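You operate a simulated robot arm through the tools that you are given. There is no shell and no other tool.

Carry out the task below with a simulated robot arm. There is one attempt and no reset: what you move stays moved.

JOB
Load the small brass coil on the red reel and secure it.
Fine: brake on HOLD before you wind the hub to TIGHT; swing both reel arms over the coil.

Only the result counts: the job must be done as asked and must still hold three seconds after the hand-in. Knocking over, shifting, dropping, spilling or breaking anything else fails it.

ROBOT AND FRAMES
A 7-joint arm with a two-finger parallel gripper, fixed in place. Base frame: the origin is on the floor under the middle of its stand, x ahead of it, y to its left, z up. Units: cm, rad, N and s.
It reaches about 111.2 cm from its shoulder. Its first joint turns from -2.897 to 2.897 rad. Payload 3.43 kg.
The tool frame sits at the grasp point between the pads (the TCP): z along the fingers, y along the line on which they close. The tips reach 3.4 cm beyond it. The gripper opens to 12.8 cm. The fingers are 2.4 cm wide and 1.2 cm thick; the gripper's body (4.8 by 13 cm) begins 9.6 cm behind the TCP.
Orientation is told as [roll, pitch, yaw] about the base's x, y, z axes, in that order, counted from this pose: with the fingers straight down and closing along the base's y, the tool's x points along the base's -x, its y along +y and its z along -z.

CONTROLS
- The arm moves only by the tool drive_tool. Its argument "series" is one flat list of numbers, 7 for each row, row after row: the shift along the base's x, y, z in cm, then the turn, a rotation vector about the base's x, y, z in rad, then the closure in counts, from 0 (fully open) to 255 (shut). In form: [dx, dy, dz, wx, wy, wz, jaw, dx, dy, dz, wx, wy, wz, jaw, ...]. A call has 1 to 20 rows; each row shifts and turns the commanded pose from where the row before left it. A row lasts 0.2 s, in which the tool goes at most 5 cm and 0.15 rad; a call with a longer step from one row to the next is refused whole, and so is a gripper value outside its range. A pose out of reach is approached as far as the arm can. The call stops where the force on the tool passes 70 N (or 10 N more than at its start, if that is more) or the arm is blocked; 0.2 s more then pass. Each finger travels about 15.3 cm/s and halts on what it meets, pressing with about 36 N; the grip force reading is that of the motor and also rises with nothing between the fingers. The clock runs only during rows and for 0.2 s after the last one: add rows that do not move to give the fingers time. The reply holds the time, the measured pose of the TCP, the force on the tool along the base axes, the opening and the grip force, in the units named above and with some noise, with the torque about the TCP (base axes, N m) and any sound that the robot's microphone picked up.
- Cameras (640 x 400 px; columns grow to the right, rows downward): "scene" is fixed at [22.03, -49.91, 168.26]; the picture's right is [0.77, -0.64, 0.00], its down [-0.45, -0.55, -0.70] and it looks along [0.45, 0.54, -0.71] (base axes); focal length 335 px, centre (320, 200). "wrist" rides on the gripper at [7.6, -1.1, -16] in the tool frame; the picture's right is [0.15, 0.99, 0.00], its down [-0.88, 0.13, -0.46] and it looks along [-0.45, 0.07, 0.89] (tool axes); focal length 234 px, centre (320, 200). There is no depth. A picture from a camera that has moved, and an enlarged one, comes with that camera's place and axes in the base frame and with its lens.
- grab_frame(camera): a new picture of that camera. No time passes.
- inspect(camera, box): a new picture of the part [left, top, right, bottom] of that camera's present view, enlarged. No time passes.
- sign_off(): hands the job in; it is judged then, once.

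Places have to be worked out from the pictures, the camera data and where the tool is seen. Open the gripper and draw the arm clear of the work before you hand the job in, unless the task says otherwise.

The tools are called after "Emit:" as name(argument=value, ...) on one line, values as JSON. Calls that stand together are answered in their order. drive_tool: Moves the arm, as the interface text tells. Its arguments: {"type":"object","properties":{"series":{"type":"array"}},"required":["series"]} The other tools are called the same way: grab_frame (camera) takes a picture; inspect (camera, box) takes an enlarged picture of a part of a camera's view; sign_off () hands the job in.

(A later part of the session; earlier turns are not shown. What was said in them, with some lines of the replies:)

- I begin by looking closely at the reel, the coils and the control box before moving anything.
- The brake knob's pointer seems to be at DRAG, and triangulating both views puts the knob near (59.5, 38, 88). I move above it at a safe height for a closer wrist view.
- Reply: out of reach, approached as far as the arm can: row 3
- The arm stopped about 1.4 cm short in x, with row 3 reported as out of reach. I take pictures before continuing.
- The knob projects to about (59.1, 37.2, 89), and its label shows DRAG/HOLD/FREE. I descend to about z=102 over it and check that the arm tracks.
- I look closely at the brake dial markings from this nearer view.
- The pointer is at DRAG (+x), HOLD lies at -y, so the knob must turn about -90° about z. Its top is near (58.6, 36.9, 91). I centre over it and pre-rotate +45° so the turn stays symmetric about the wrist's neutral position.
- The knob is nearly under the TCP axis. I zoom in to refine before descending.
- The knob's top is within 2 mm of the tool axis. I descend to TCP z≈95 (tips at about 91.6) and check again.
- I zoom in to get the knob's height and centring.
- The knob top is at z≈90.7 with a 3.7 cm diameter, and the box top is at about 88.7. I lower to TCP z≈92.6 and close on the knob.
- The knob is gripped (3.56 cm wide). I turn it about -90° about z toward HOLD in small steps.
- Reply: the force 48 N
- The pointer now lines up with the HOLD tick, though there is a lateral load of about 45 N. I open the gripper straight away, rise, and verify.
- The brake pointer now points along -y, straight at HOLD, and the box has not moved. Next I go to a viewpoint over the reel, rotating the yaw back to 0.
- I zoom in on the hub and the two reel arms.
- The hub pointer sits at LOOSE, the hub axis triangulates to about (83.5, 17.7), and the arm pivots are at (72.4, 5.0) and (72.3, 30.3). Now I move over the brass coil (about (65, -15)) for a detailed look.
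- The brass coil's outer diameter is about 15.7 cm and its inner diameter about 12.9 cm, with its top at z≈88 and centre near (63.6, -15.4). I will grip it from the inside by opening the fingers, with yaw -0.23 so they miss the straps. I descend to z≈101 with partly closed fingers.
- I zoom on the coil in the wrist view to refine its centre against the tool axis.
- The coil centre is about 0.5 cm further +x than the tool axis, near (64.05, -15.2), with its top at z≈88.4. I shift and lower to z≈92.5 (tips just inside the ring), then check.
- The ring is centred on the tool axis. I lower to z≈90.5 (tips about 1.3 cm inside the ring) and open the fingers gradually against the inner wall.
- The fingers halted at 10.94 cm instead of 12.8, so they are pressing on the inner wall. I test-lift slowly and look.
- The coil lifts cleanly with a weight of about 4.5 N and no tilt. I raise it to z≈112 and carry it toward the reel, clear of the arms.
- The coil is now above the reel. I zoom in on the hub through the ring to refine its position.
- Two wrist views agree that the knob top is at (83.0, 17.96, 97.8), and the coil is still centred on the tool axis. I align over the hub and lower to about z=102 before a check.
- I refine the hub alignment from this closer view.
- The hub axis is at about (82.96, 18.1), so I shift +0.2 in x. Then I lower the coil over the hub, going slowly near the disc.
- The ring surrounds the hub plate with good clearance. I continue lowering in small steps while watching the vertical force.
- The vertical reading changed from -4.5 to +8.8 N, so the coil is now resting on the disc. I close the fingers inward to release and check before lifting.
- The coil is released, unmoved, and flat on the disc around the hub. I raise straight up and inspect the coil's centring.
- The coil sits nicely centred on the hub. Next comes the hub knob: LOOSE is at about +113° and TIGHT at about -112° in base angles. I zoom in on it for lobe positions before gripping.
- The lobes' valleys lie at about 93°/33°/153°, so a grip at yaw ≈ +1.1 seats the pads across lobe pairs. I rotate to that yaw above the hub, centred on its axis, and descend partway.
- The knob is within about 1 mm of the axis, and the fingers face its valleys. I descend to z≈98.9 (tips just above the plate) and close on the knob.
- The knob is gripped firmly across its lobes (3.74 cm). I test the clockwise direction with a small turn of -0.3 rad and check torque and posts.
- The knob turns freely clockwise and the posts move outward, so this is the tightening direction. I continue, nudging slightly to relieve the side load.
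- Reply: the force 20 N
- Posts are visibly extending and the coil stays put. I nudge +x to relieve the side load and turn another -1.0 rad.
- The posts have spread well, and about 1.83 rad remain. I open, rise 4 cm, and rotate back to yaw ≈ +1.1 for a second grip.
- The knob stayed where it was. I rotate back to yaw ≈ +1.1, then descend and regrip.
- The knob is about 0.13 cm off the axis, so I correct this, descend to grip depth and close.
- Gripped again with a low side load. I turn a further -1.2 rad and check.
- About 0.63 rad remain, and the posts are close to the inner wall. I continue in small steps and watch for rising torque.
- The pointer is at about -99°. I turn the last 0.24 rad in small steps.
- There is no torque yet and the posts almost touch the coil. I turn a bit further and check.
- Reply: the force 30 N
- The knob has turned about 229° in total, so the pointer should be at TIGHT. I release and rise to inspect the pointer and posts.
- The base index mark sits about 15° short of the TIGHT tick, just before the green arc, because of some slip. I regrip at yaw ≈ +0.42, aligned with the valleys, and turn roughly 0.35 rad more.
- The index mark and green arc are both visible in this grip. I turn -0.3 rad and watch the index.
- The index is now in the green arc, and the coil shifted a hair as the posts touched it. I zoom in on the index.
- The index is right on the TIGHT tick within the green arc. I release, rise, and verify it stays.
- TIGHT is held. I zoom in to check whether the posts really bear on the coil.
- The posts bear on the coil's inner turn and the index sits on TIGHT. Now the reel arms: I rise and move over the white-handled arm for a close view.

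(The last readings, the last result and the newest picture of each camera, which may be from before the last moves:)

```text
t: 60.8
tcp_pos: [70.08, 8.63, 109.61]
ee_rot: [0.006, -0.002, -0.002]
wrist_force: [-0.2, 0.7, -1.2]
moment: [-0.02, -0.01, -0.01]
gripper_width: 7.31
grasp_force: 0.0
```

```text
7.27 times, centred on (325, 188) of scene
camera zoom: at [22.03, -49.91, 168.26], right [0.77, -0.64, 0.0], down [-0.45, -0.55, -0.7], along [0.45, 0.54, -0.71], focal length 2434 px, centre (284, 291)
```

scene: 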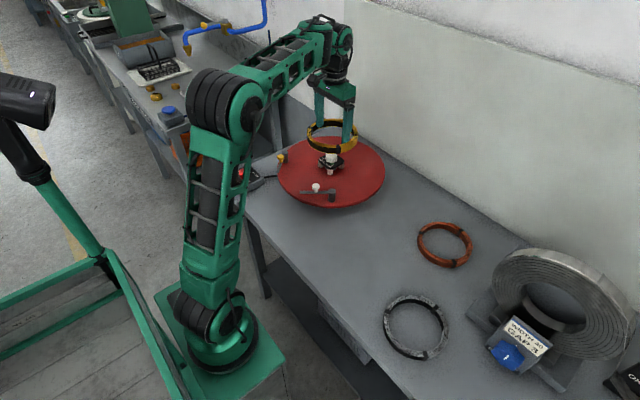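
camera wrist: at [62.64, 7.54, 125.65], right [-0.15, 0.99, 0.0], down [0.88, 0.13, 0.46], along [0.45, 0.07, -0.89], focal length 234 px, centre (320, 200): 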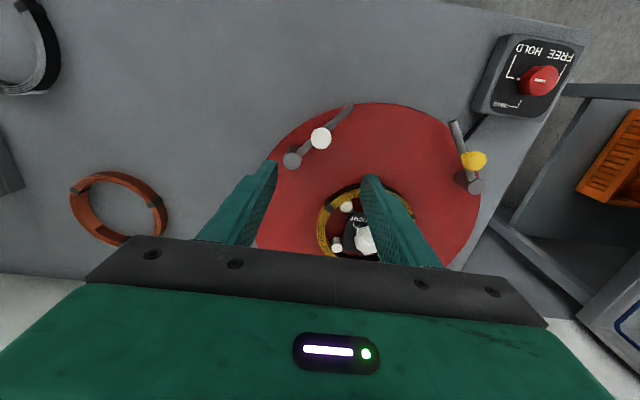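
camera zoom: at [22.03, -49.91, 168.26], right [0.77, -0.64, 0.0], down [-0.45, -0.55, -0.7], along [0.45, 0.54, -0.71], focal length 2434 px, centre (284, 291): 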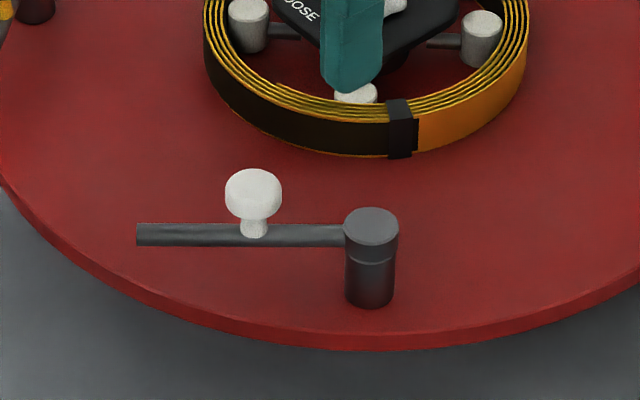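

Emit:
inspect(camera="wrist", box=[260, 90, 388, 190])

Emit:
inspect(camera="wrist", box=[430, 100, 510, 210])

```text
4.00 times, centred on (324, 140) of wrist
camera zoom: at [62.64, 7.54, 125.65], right [-0.15, 0.99, 0.0], down [0.88, 0.13, 0.46], along [0.45, 0.07, -0.89], focal length 937 px, centre (304, 440)
```

zoom: 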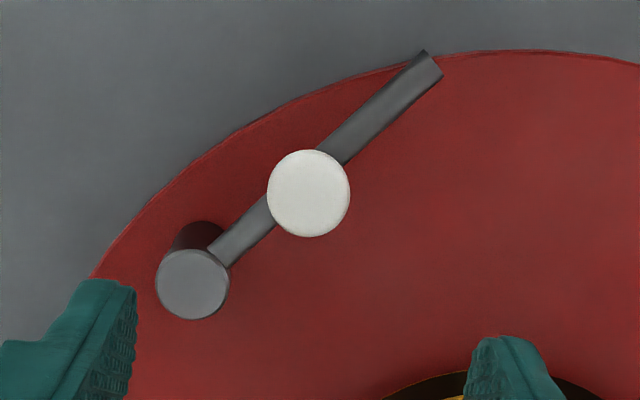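

```text
3.64 times, centred on (470, 155) of wrist
camera zoom: at [62.64, 7.54, 125.65], right [-0.15, 0.99, 0.0], down [0.88, 0.13, 0.46], along [0.45, 0.07, -0.89], focal length 852 px, centre (-226, 364)
```

zoom: 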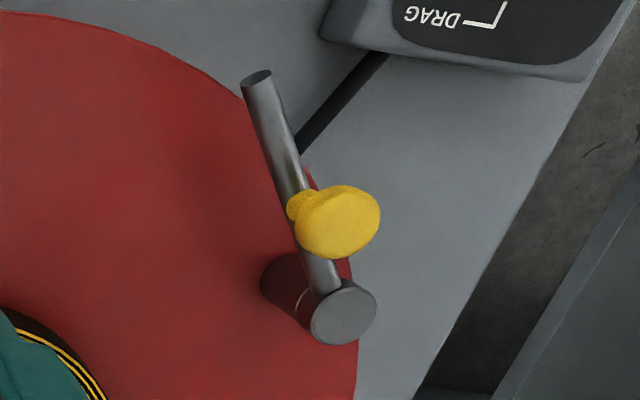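

The white arm pivots at about (72.3, 5.4), with its rod at ~140° (z≈96) and the handle head near (68.6, 8.5, 98.4). It must swing about -90° to point at the hub. I'll push the handle with closed fingers along that arc, so first I position on its outer side.

Emit:
drive_tool(series=[-0.6, -0.4, -0.5, 0, 0, 0.124, 180, -0.6, -0.4, -0.5, 0, 0, 0.124, 255, -0.6, -0.4, -0.5, 0, 0, 0.124, 255, -0.6, -0.4, -0.5, 0, 0, 0.124, 255, -0.6, -0.4, -0.5, 0, 0, 0.124, 255, -0.4, -0.4, -0.5, 0, 0, 0.124, 255, -0.35, -0.25, -0.5, 0, 0, 0.124, 255, 0, 0, 0, 0, 0, 0, 255])

Emit:
grab_frame(camera="wrist")

Emit:
inspect(camera="scene", box=[265, 145, 365, 215])

```text
t: 62.6
tcp_pos: [66.39, 6.06, 106.36]
ee_rot: [0.006, -0.003, 0.866]
wrist_force: [0.3, 0.5, 0.2]
moment: [-0.01, -0.01, -0.01]
gripper_width: 0.0
grasp_force: 32.9
```

```text
taken
camera wrist: at [62.53, -0.43, 122.38], right [-0.85, 0.53, 0.01], down [0.47, 0.75, 0.46], along [0.24, 0.39, -0.89], focal length 234 px, centre (320, 200)
```

wrist: 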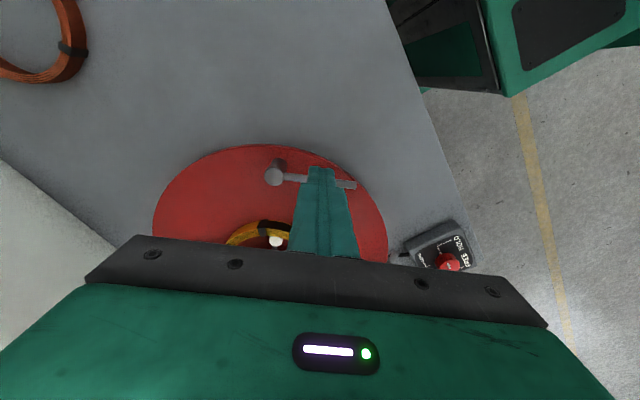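

```text
5.71 times, centred on (315, 180) of scene
camera zoom: at [22.03, -49.91, 168.26], right [0.77, -0.64, 0.0], down [-0.45, -0.55, -0.7], along [0.45, 0.54, -0.71], focal length 1913 px, centre (349, 314)
```

zoom: 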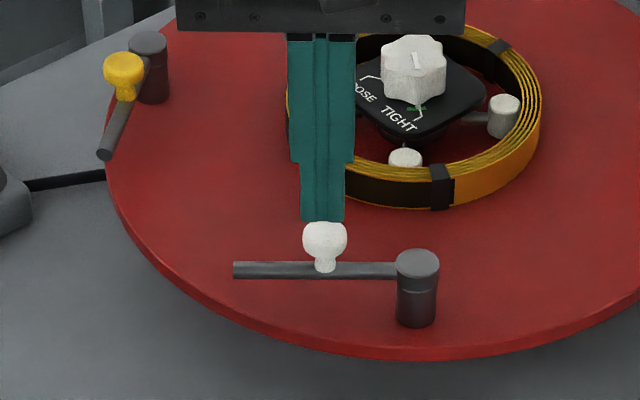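

The closed fingers are about 3.5 cm on the outer side of the handle. I descend to TCP z≈99 (tips at 95.6, above disc and coil) and close in on the handle.

Emit:
drive_tool(series=[0, 0, -2.5, 0, 0, 0, 255, 0, 0, -2.5, 0, 0, 0, 255, 0, 0, -2.3, 0, 0, 0, 255, 0, 0, 0, 0, 0, 0, 255, 0.32, 0.38, 0, 0, 0, 0, 255, 0.32, 0.38, 0, 0, 0, 0, 255, 0, 0, 0, 0, 0, 0, 255])

Emit:
grab_frame(camera="wrist")

Emit:
inspect(camera="scene", box=[265, 145, 365, 215])

```text
t: 64.2
tcp_pos: [67.24, 6.86, 99.09]
ee_rot: [0.006, 0.0, 0.864]
wrist_force: [-1.4, -0.9, -0.2]
moment: [0.02, 0.02, 0.01]
gripper_width: 0.01
grasp_force: 33.1
```

```text
taken
camera wrist: at [63.23, 0.47, 115.1], right [-0.85, 0.53, 0.01], down [0.47, 0.75, 0.46], along [0.24, 0.39, -0.89], focal length 234 px, centre (320, 200)
```

wrist: 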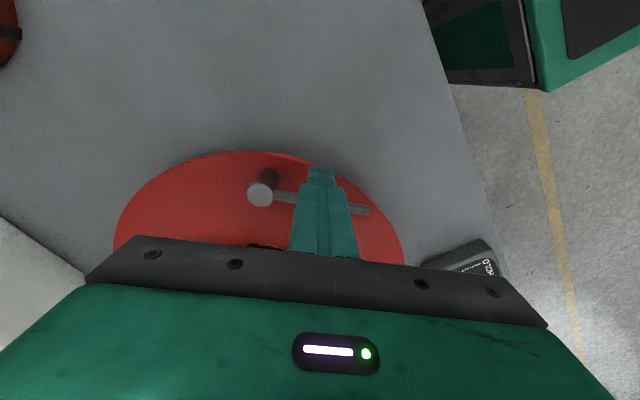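

```text
5.71 times, centred on (315, 180) of scene
camera zoom: at [22.03, -49.91, 168.26], right [0.77, -0.64, 0.0], down [-0.45, -0.55, -0.7], along [0.45, 0.54, -0.71], focal length 1913 px, centre (349, 314)
```

zoom: 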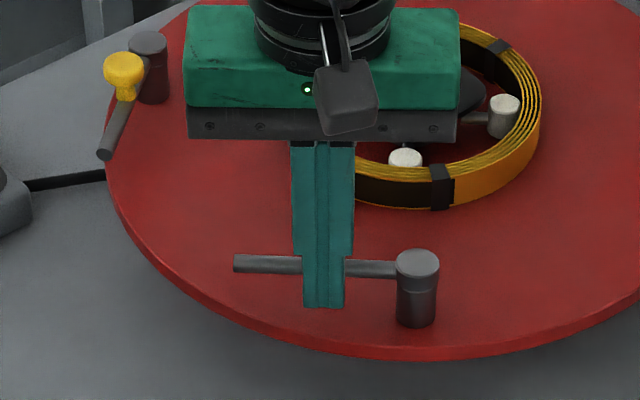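

Contact with the handle has begun (the rod moved slightly, force about 1.5 N). I sweep the first half of the arc, rotating the tool with it.

Emit:
drive_tool(series=[0.22, 0.679, 0, 0, 0, -0.131, 255, 0.306, 0.645, 0, 0, 0, -0.131, 255, 0.388, 0.599, 0, 0, 0, -0.131, 255, 0.464, 0.543, 0, 0, 0, -0.131, 255, 0.533, 0.481, 0, 0, 0, -0.131, 255, 0.588, 0.404, 0, 0, 0, -0.131, 255, 0, 0, 0, 0, 0, 0, 255])

Emit:
grab_frame(camera="wrist")

Emit:
inspect(camera="scene", box=[265, 145, 365, 215])

```text
t: 65.8
tcp_pos: [69.73, 10.13, 99.16]
ee_rot: [0.003, -0.002, 0.078]
wrist_force: [0.1, 0.1, 0.0]
moment: [-0.02, 0.02, 0.0]
gripper_width: 0.0
grasp_force: 33.9
```

```text
taken
camera wrist: at [62.31, 8.51, 115.06], right [-0.22, 0.97, 0.0], down [0.87, 0.2, 0.46], along [0.45, 0.11, -0.89], focal length 234 px, centre (320, 200)
```

wrist: 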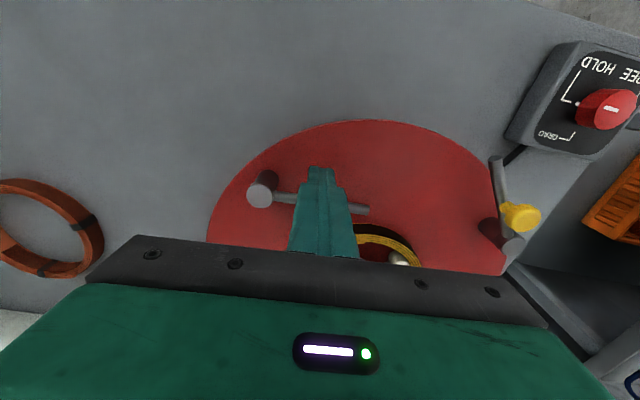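

```text
5.71 times, centred on (315, 180) of scene
camera zoom: at [22.03, -49.91, 168.26], right [0.77, -0.64, 0.0], down [-0.45, -0.55, -0.7], along [0.45, 0.54, -0.71], focal length 1913 px, centre (349, 314)
```

zoom: 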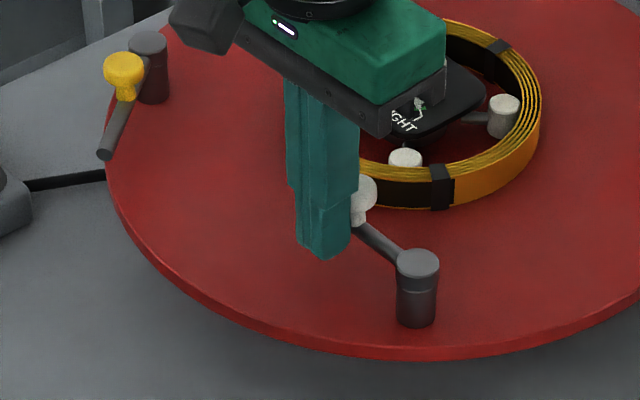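

The white arm is following smoothly and the disc stays still. I continue the sweep to just short of the end.

Emit:
drive_tool(series=[0.641, 0.326, 0, 0, 0, -0.131, 255, 0.673, 0.237, 0, 0, 0, -0.131, 255, 0.698, 0.148, 0, 0, 0, -0.131, 255, 0.711, 0.056, 0, 0, 0, -0.131, 255, 0, 0, 0, 0, 0, 0, 255])

Emit:
grab_frame(camera="wrist")

Emit:
inspect(camera="scene", box=[265, 145, 365, 215])

```text
t: 67.0
tcp_pos: [72.54, 11.02, 98.85]
ee_rot: [0.002, -0.002, -0.447]
wrist_force: [0.3, 0.2, -0.4]
moment: [0.01, 0.02, 0.01]
gripper_width: 0.02
grasp_force: 33.2
```

```text
taken
camera wrist: at [65.09, 13.36, 115.06], right [0.29, 0.96, 0.0], down [0.85, -0.26, 0.46], along [0.44, -0.13, -0.89], focal length 234 px, centre (320, 200)
```

wrist: 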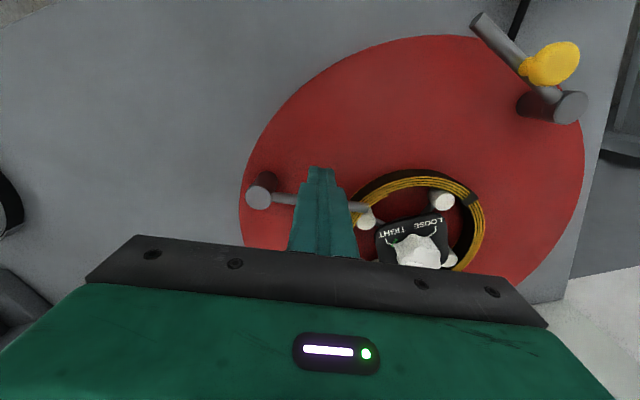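

```text
5.71 times, centred on (315, 180) of scene
camera zoom: at [22.03, -49.91, 168.26], right [0.77, -0.64, 0.0], down [-0.45, -0.55, -0.7], along [0.45, 0.54, -0.71], focal length 1913 px, centre (349, 314)
```

zoom: 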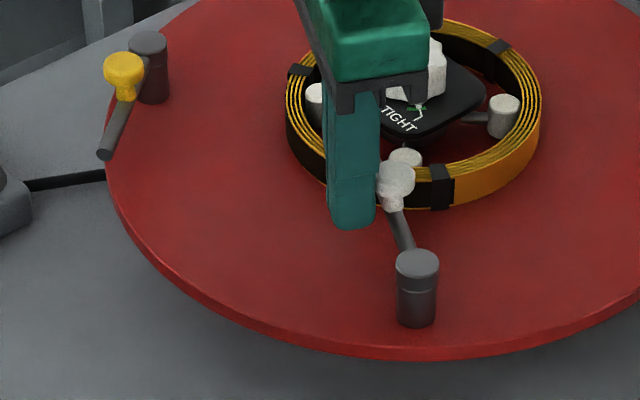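

The rod is over the coil's edge, about 15° short of pointing at the hub. I finish the last two steps gently.

Emit:
drive_tool(series=[0.713, -0.038, 0, 0, 0, -0.131, 255, 0.702, -0.131, 0, 0, 0, -0.131, 255, 0, 0, 0, 0, 0, 0, 255])

Emit:
grab_frame(camera="wrist")

Emit:
inspect(camera="scene", box=[265, 145, 365, 215])

```text
t: 67.8
tcp_pos: [73.89, 10.81, 99.2]
ee_rot: [0.003, -0.002, -0.71]
wrist_force: [-0.4, 0.2, 0.9]
moment: [-0.02, -0.02, 0.01]
gripper_width: 0.01
grasp_force: 32.8
```

```text
taken
camera wrist: at [67.31, 14.97, 115.14], right [0.53, 0.85, 0.0], down [0.75, -0.47, 0.46], along [0.39, -0.24, -0.89], focal length 234 px, centre (320, 200)
```

wrist: 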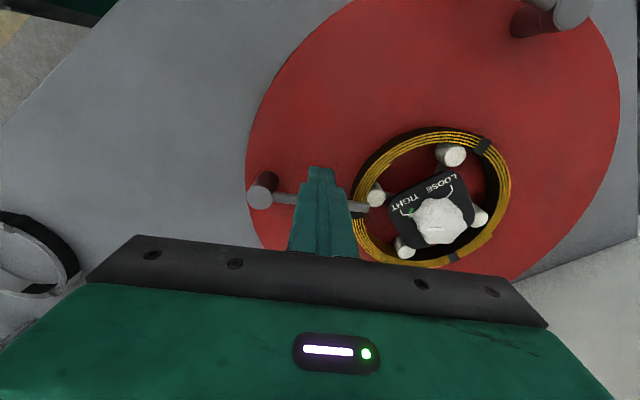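

```text
5.71 times, centred on (315, 180) of scene
camera zoom: at [22.03, -49.91, 168.26], right [0.77, -0.64, 0.0], down [-0.45, -0.55, -0.7], along [0.45, 0.54, -0.71], focal length 1913 px, centre (349, 314)
```

zoom: 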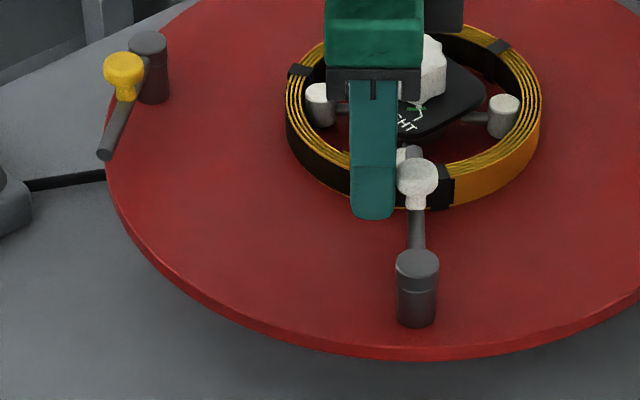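

The white arm now points at the hub over the coil. I back off from its handle, rise, and move to the outer side of the yellow handle (pivot ≈ (72.1, 30.2), rod at ≈ -141°).

Emit:
drive_tool(series=[-0.6, 0.53, 0, 0, 0, 0, 255, -0.3, 0.3, 1.5, 0, 0, 0, 255, 0, 0, 3, 0, 0, 0, 255, 0, 0, 3, 0, 0, 0, 255, -1.8, 4.2, 0, 0, 0, -0.06, 255, -1.8, 4.2, 0, 0, 0, -0.06, 255, -1.8, 4.2, 0, 0, 0, -0.06, 255, -1.3, 4.2, 0, 0, 0, 0, 255, -0.1, 1.5, 0, 0, 0, 0, 255, 0, 0, 0, 0, 0, 0, 255])

Emit:
grab_frame(camera="wrist")

Emit:
inspect(camera="scene", box=[265, 140, 385, 215])

```text
t: 70.0
tcp_pos: [66.11, 30.3, 106.53]
ee_rot: [0.003, 0.0, -0.887]
wrist_force: [0.1, 0.1, 0.5]
moment: [0.01, 0.03, -0.05]
gripper_width: 0.0
grasp_force: 32.9
```

```text
taken
camera wrist: at [60.48, 35.51, 122.5], right [0.67, 0.74, 0.0], down [0.66, -0.6, 0.46], along [0.34, -0.31, -0.89], focal length 234 px, centre (320, 200)
```

wrist: 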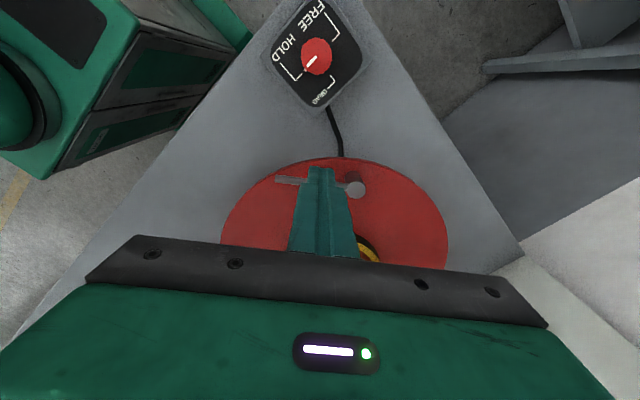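

```text
5.33 times, centred on (325, 178) of scene
camera zoom: at [22.03, -49.91, 168.26], right [0.77, -0.64, 0.0], down [-0.45, -0.55, -0.7], along [0.45, 0.54, -0.71], focal length 1785 px, centre (293, 320)
```

zoom: 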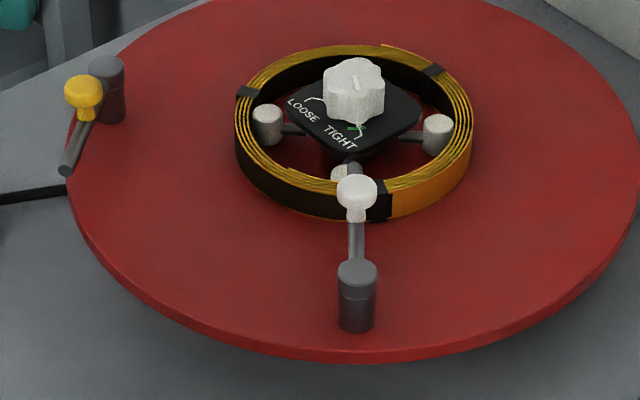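

The white arm sits properly over the coil, and the tool is about 3.5 cm outside the yellow handle. I descend and bring the fingers up to the handle.

Emit:
drive_tool(series=[0, 0, -2.5, 0, 0, 0, 255, 0, 0, -2.5, 0, 0, 0, 255, 0, 0, -2.4, 0, 0, 0, 255, 0, 0, 0, 0, 0, 0, 255, 0.35, -0.55, 0, 0, 0, 0, 255, 0.35, -0.55, 0, 0, 0, 0, 255, 0, 0, 0, 0, 0, 0, 255])

Emit:
grab_frame(camera="wrist")

Emit:
inspect(camera="scene", box=[245, 130, 365, 205])

```text
t: 71.6
tcp_pos: [66.79, 28.85, 99.17]
ee_rot: [0.004, -0.001, -0.887]
wrist_force: [-1.3, 0.2, -0.3]
moment: [0.01, 0.0, 0.04]
gripper_width: 0.02
grasp_force: 33.0
```

```text
taken
camera wrist: at [61.12, 34.15, 115.18], right [0.67, 0.74, 0.0], down [0.66, -0.6, 0.46], along [0.34, -0.31, -0.89], focal length 234 px, centre (320, 200)
```

wrist: 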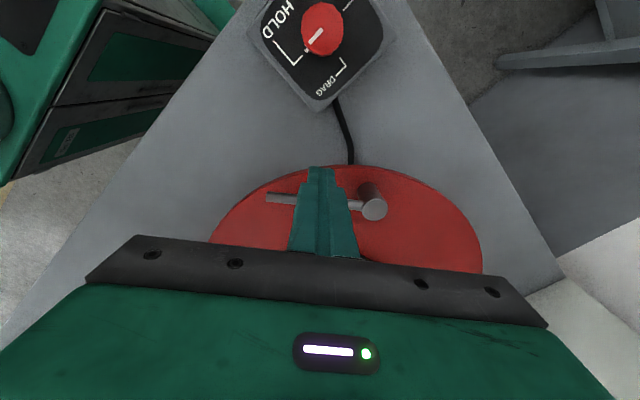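

```text
5.33 times, centred on (305, 168) of scene
camera zoom: at [22.03, -49.91, 168.26], right [0.77, -0.64, 0.0], down [-0.45, -0.55, -0.7], along [0.45, 0.54, -0.71], focal length 1785 px, centre (400, 373)
```

zoom: 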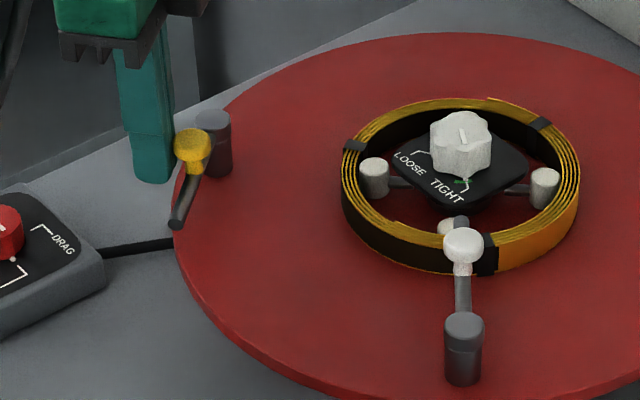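

The fingers are beside the yellow handle on its outer side. I sweep the first half of its arc counter-clockwise.

Emit:
drive_tool(series=[0.199, -0.693, 0, 0, 0, 0.1356, 255, 0.29, -0.66, 0, 0, 0, 0.1356, 255, 0.378, -0.615, 0, 0, 0, 0.1356, 255, 0.456, -0.558, 0, 0, 0, 0.1356, 255, 0.528, -0.491, 0, 0, 0, 0.1356, 255, 0.59, -0.416, 0, 0, 0, 0.1356, 255, 0, 0, 0, 0, 0, 0, 255])

Emit:
grab_frame(camera="wrist")

Emit:
inspect(camera="scene", box=[245, 130, 365, 205])

```text
t: 73.2
tcp_pos: [69.24, 25.44, 99.3]
ee_rot: [0.004, -0.002, -0.072]
wrist_force: [-0.8, -0.2, 0.2]
moment: [0.02, 0.0, 0.0]
gripper_width: 0.01
grasp_force: 32.9
```

```text
taken
camera wrist: at [61.65, 24.92, 115.17], right [-0.08, 1.0, 0.0], down [0.89, 0.07, 0.46], along [0.46, 0.04, -0.89], focal length 234 px, centre (320, 200)
```

wrist: 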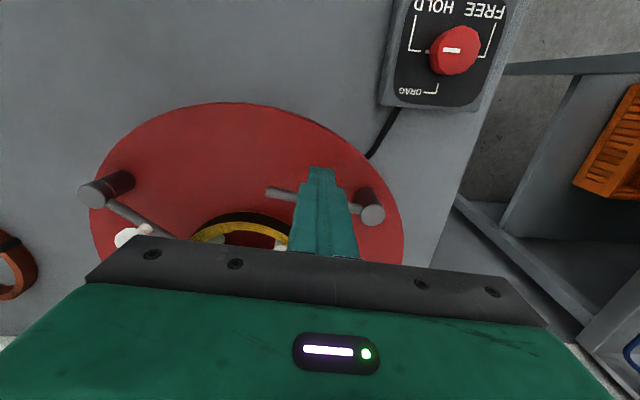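

```text
5.33 times, centred on (305, 168) of scene
camera zoom: at [22.03, -49.91, 168.26], right [0.77, -0.64, 0.0], down [-0.45, -0.55, -0.7], along [0.45, 0.54, -0.71], focal length 1785 px, centre (400, 373)
```

zoom: 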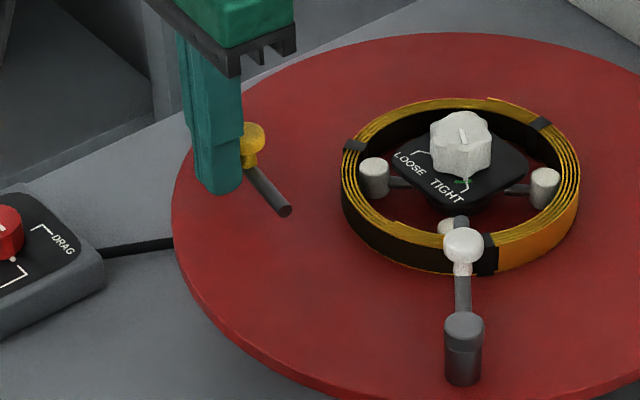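

The yellow arm follows well. I continue with four more steps, leaving the last ones for a visual check.

Emit:
drive_tool(series=[0.64, -0.331, 0, 0, 0, 0.1356, 255, 0.679, -0.242, 0, 0, 0, 0.1356, 255, 0.706, -0.148, 0, 0, 0, 0.1356, 255, 0.719, -0.052, 0, 0, 0, 0.1356, 255, 0, 0, 0, 0, 0, 0, 255])

Emit:
grab_frame(camera="wrist")

Emit:
inspect(camera="scene", box=[245, 130, 365, 205])

```text
t: 74.4
tcp_pos: [72.0, 24.81, 99.17]
ee_rot: [0.005, -0.001, 0.471]
wrist_force: [0.3, -0.3, 1.3]
moment: [0.03, -0.03, -0.04]
gripper_width: 0.0
grasp_force: 33.2
```

```text
taken
camera wrist: at [65.82, 20.26, 115.1], right [-0.58, 0.81, 0.0], down [0.73, 0.51, 0.46], along [0.37, 0.27, -0.89], focal length 234 px, centre (320, 200)
```

wrist: 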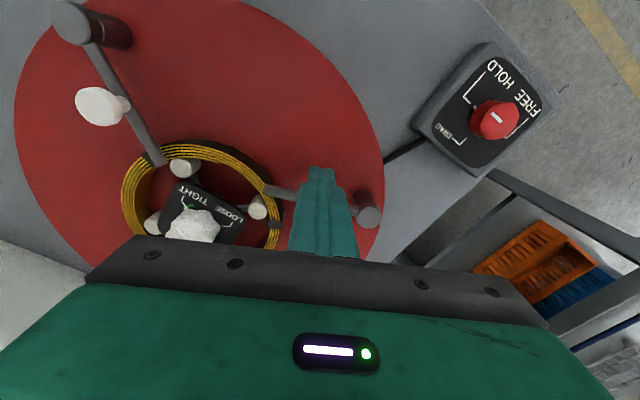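

```text
5.33 times, centred on (305, 168) of scene
camera zoom: at [22.03, -49.91, 168.26], right [0.77, -0.64, 0.0], down [-0.45, -0.55, -0.7], along [0.45, 0.54, -0.71], focal length 1785 px, centre (400, 373)
```

zoom: 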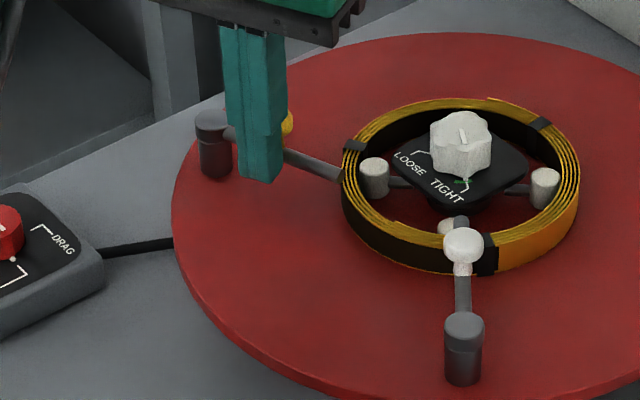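

The yellow rod is about 15° short of pointing at the hub. I finish the last two steps.

Emit:
drive_tool(series=[0.72, 0.046, 0, 0, 0, 0.1356, 255, 0.707, 0.144, 0, 0, 0, 0.1356, 255, 0, 0, 0, 0, 0, 0, 255])

Emit:
grab_frame(camera="wrist")

Emit:
inspect(camera="scene", box=[245, 130, 365, 205])

```text
t: 75.2
tcp_pos: [73.48, 24.93, 99.2]
ee_rot: [0.006, -0.002, 0.741]
wrist_force: [0.0, 0.1, -0.9]
moment: [-0.01, 0.0, -0.01]
gripper_width: 0.0
grasp_force: 32.9
```

```text
taken
camera wrist: at [68.71, 18.99, 115.15], right [-0.78, 0.63, 0.0], down [0.56, 0.69, 0.46], along [0.29, 0.36, -0.89], focal length 234 px, centre (320, 200)
```

wrist: 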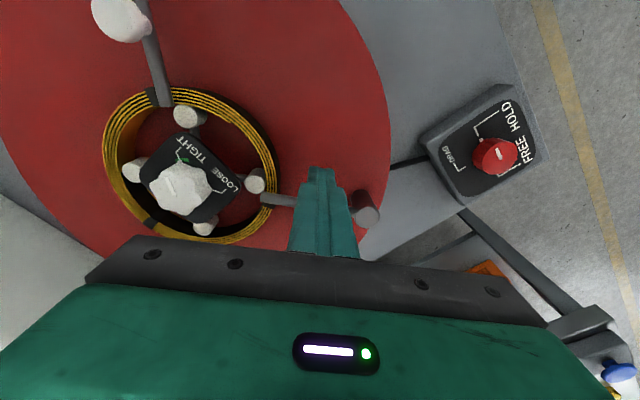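

```text
5.33 times, centred on (305, 168) of scene
camera zoom: at [22.03, -49.91, 168.26], right [0.77, -0.64, 0.0], down [-0.45, -0.55, -0.7], along [0.45, 0.54, -0.71], focal length 1785 px, centre (400, 373)
```

zoom: 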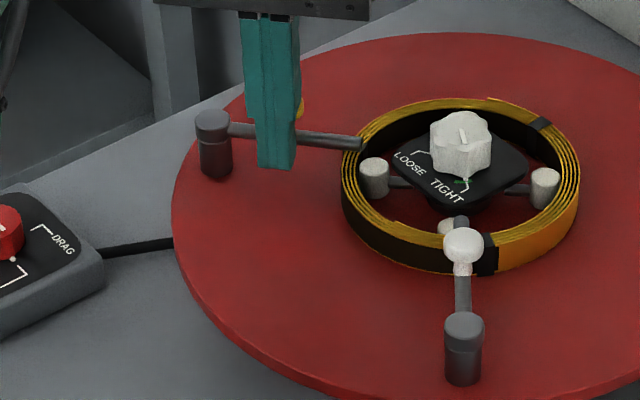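

The yellow rod now points at the hub over the coil. I back away from the handle, rise, and get a clear view.

Emit:
drive_tool(series=[-0.6, -0.54, 0, 0, 0, 0, 255, -0.3, -0.3, 1.5, 0, 0, 0, 255, 0, 0, 3, 0, 0, 0, 255, 0, 0, 4, 0, 0, -0.1, 200, 0, 0, 4, 0, 0, -0.13, 110, 0, 0, 4, 0, 0, -0.13, 50, 0, 0, 4, 0, 0, -0.13, 0, -1, -1, 3, 0, 0, -0.13, 0, -2, -1, 0, 0, 0, -0.12, 0, -2, -1, 0, 0, 0, 0, 0, 0, 0, 0, 0, 0, 0, 0])

Emit:
grab_frame(camera="wrist")

Emit:
grab_frame(camera="scene")

Emit:
inspect(camera="scene", box=[270, 125, 390, 215])

```text
t: 77.6
tcp_pos: [67.72, 20.89, 122.54]
ee_rot: [0.007, 0.001, 0.0]
wrist_force: [0.9, -1.2, -0.2]
moment: [0.01, 0.0, 0.04]
gripper_width: 12.79
grasp_force: 0.0
```

```text
taken
camera wrist: at [60.16, 19.76, 138.6], right [-0.15, 0.99, 0.01], down [0.88, 0.13, 0.46], along [0.45, 0.07, -0.89], focal length 234 px, centre (320, 200)
```

wrist: 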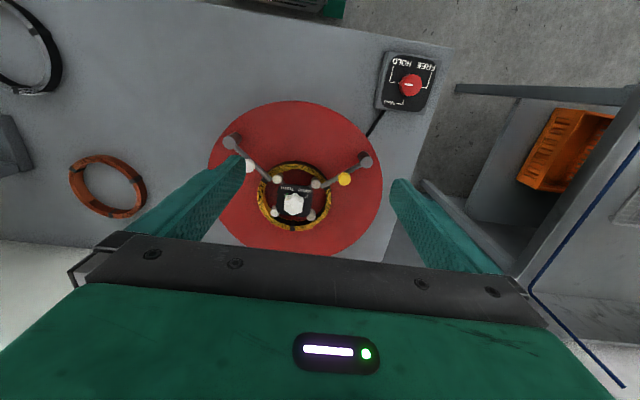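

```text
taken
```

scene: 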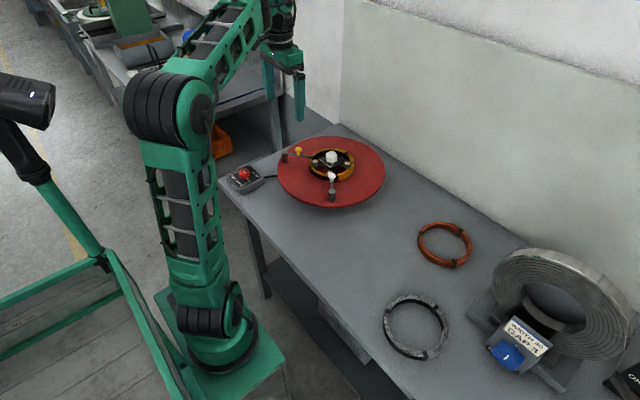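

```text
4.44 times, centred on (330, 170) of scene
camera zoom: at [22.03, -49.91, 168.26], right [0.77, -0.64, 0.0], down [-0.45, -0.55, -0.7], along [0.45, 0.54, -0.71], focal length 1488 px, centre (276, 333)
```

zoom: 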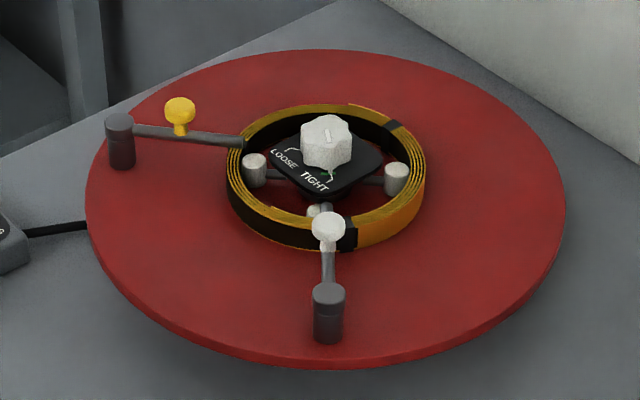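

Both arms are over the coil and nothing else appears disturbed. I inspect the final state of the arms, hub index and brake in close-up.

Emit:
inspect(camera="wrist", box=[220, 125, 380, 235])

Emit:
inspect(camera="wrist", box=[370, 45, 450, 115])

Emit:
inspect(camera="scene", box=[306, 140, 358, 185])

Emit:
inspect(camera="scene", box=[215, 145, 295, 205])

```text
3.64 times, centred on (300, 180) of wrist
camera zoom: at [60.16, 19.76, 138.6], right [-0.15, 0.99, 0.01], down [0.88, 0.13, 0.46], along [0.45, 0.07, -0.89], focal length 852 px, centre (393, 273)
```

zoom: 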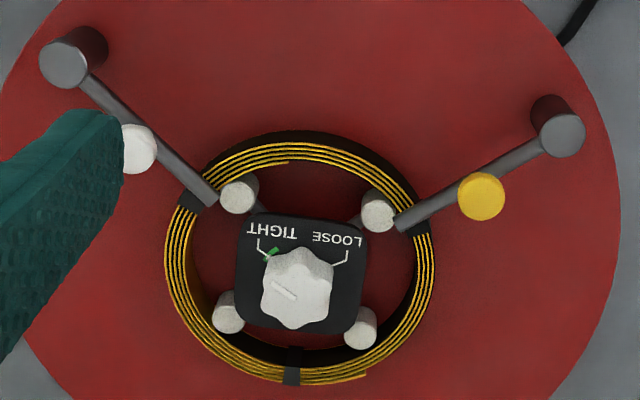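

```text
5.71 times, centred on (410, 80) of wrist
camera zoom: at [60.16, 19.76, 138.6], right [-0.15, 0.99, 0.01], down [0.88, 0.13, 0.46], along [0.45, 0.07, -0.89], focal length 1338 px, centre (-194, 886)
```

zoom: 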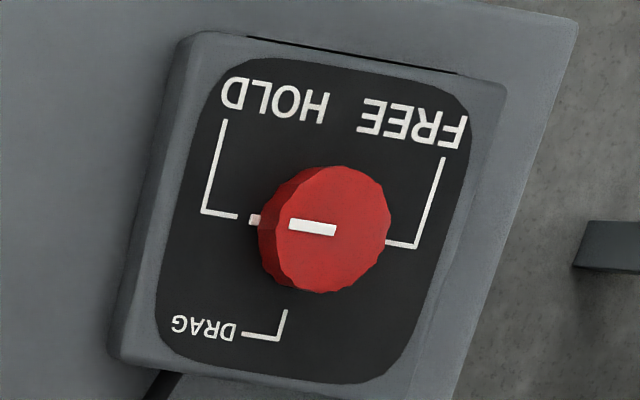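

```text
8.89 times, centred on (332, 162) of scene
camera zoom: at [22.03, -49.91, 168.26], right [0.77, -0.64, 0.0], down [-0.45, -0.55, -0.7], along [0.45, 0.54, -0.71], focal length 2975 px, centre (213, 533)
```

zoom: 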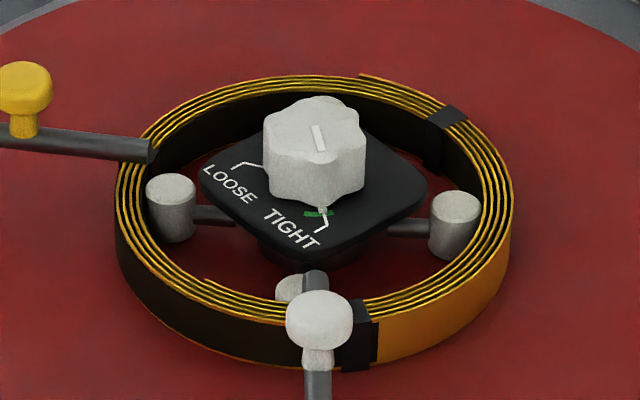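

```text
6.67 times, centred on (255, 175) of scene
camera zoom: at [22.03, -49.91, 168.26], right [0.77, -0.64, 0.0], down [-0.45, -0.55, -0.7], along [0.45, 0.54, -0.71], focal length 2231 px, centre (753, 367)
```

zoom: 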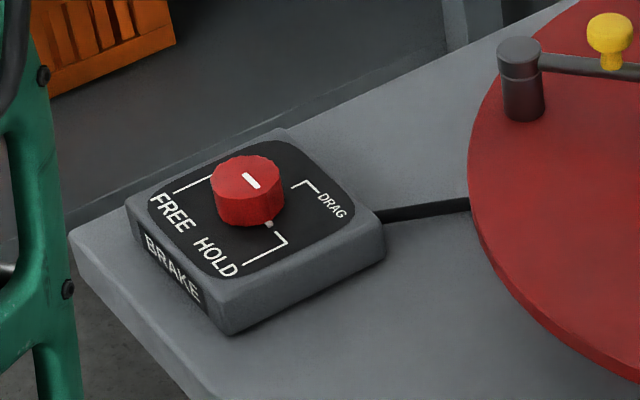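

All checks pass: brake index on HOLD, hub index on the TIGHT tick in the green, posts bearing on the coil, both arms over it, and everything else in place. I draw the arm back clear with the gripper open.

Emit:
drive_tool(series=[-3, 0, 1, 0, 0, 0, 0, -4, 0, 1, 0, 0, 0, 0, -4, 0, 1, 0, 0, 0, 0, -4, 0, 1, 0, 0, 0, 0, -4, 0, 1, 0, 0, 0, 0, 0, 0, 0, 0, 0, 0, 0, 0, 0, 0, 0, 0, 0, 0])

Emit:
inspect(camera="scene", box=[220, 125, 390, 230])

Emit:
grab_frame(camera="scene")

```text
t: 79.2
tcp_pos: [48.62, 20.87, 127.83]
ee_rot: [0.002, -0.002, -0.001]
wrist_force: [-0.4, 0.0, 0.2]
moment: [-0.01, 0.02, 0.03]
gripper_width: 12.79
grasp_force: 0.0
```

```text
3.76 times, centred on (305, 178) of scene
camera zoom: at [22.03, -49.91, 168.26], right [0.77, -0.64, 0.0], down [-0.45, -0.55, -0.7], along [0.45, 0.54, -0.71], focal length 1260 px, centre (376, 285)
```

zoom: 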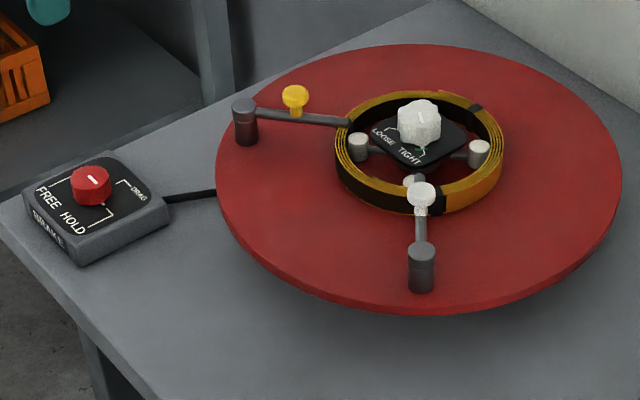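

```text
taken
```

scene: 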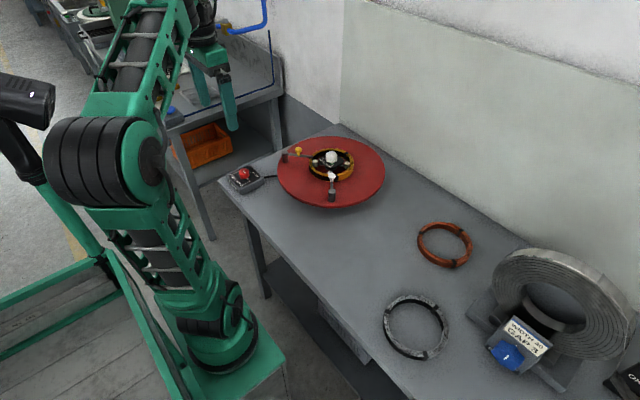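

The final picture shows the brass coil clamped on the hub, brake on HOLD, hub on TIGHT, both arms over the coil, and the robot clear with the gripper open. I hand the job in.

Emit:
sign_off()

```text
The job is handed in.
```

I loaded the brass coil on the red reel and secured it, then handed the job in. No verdict came back.

- **Brake:** I set it to HOLD before touching the hub; its mark lines up with the HOLD tick.
- **Hub:** I wound it from LOOSE to TIGHT. It took three grips because the first two stopped about 15° short. Its mark now sits on the TIGHT tick inside the green band, and from the pictures the posts bear on the inside of the coil.
- **Reel arms:** both the white and the yellow arm now point at the hub and lie over the coil.
- **Everything else:** the other coils and the brake box look unmoved in the last pictures. While I was turning the brake knob, the side load on the tool reached about 48 N.

The gripper is open and the arm is back near its starting position, clear of the work.
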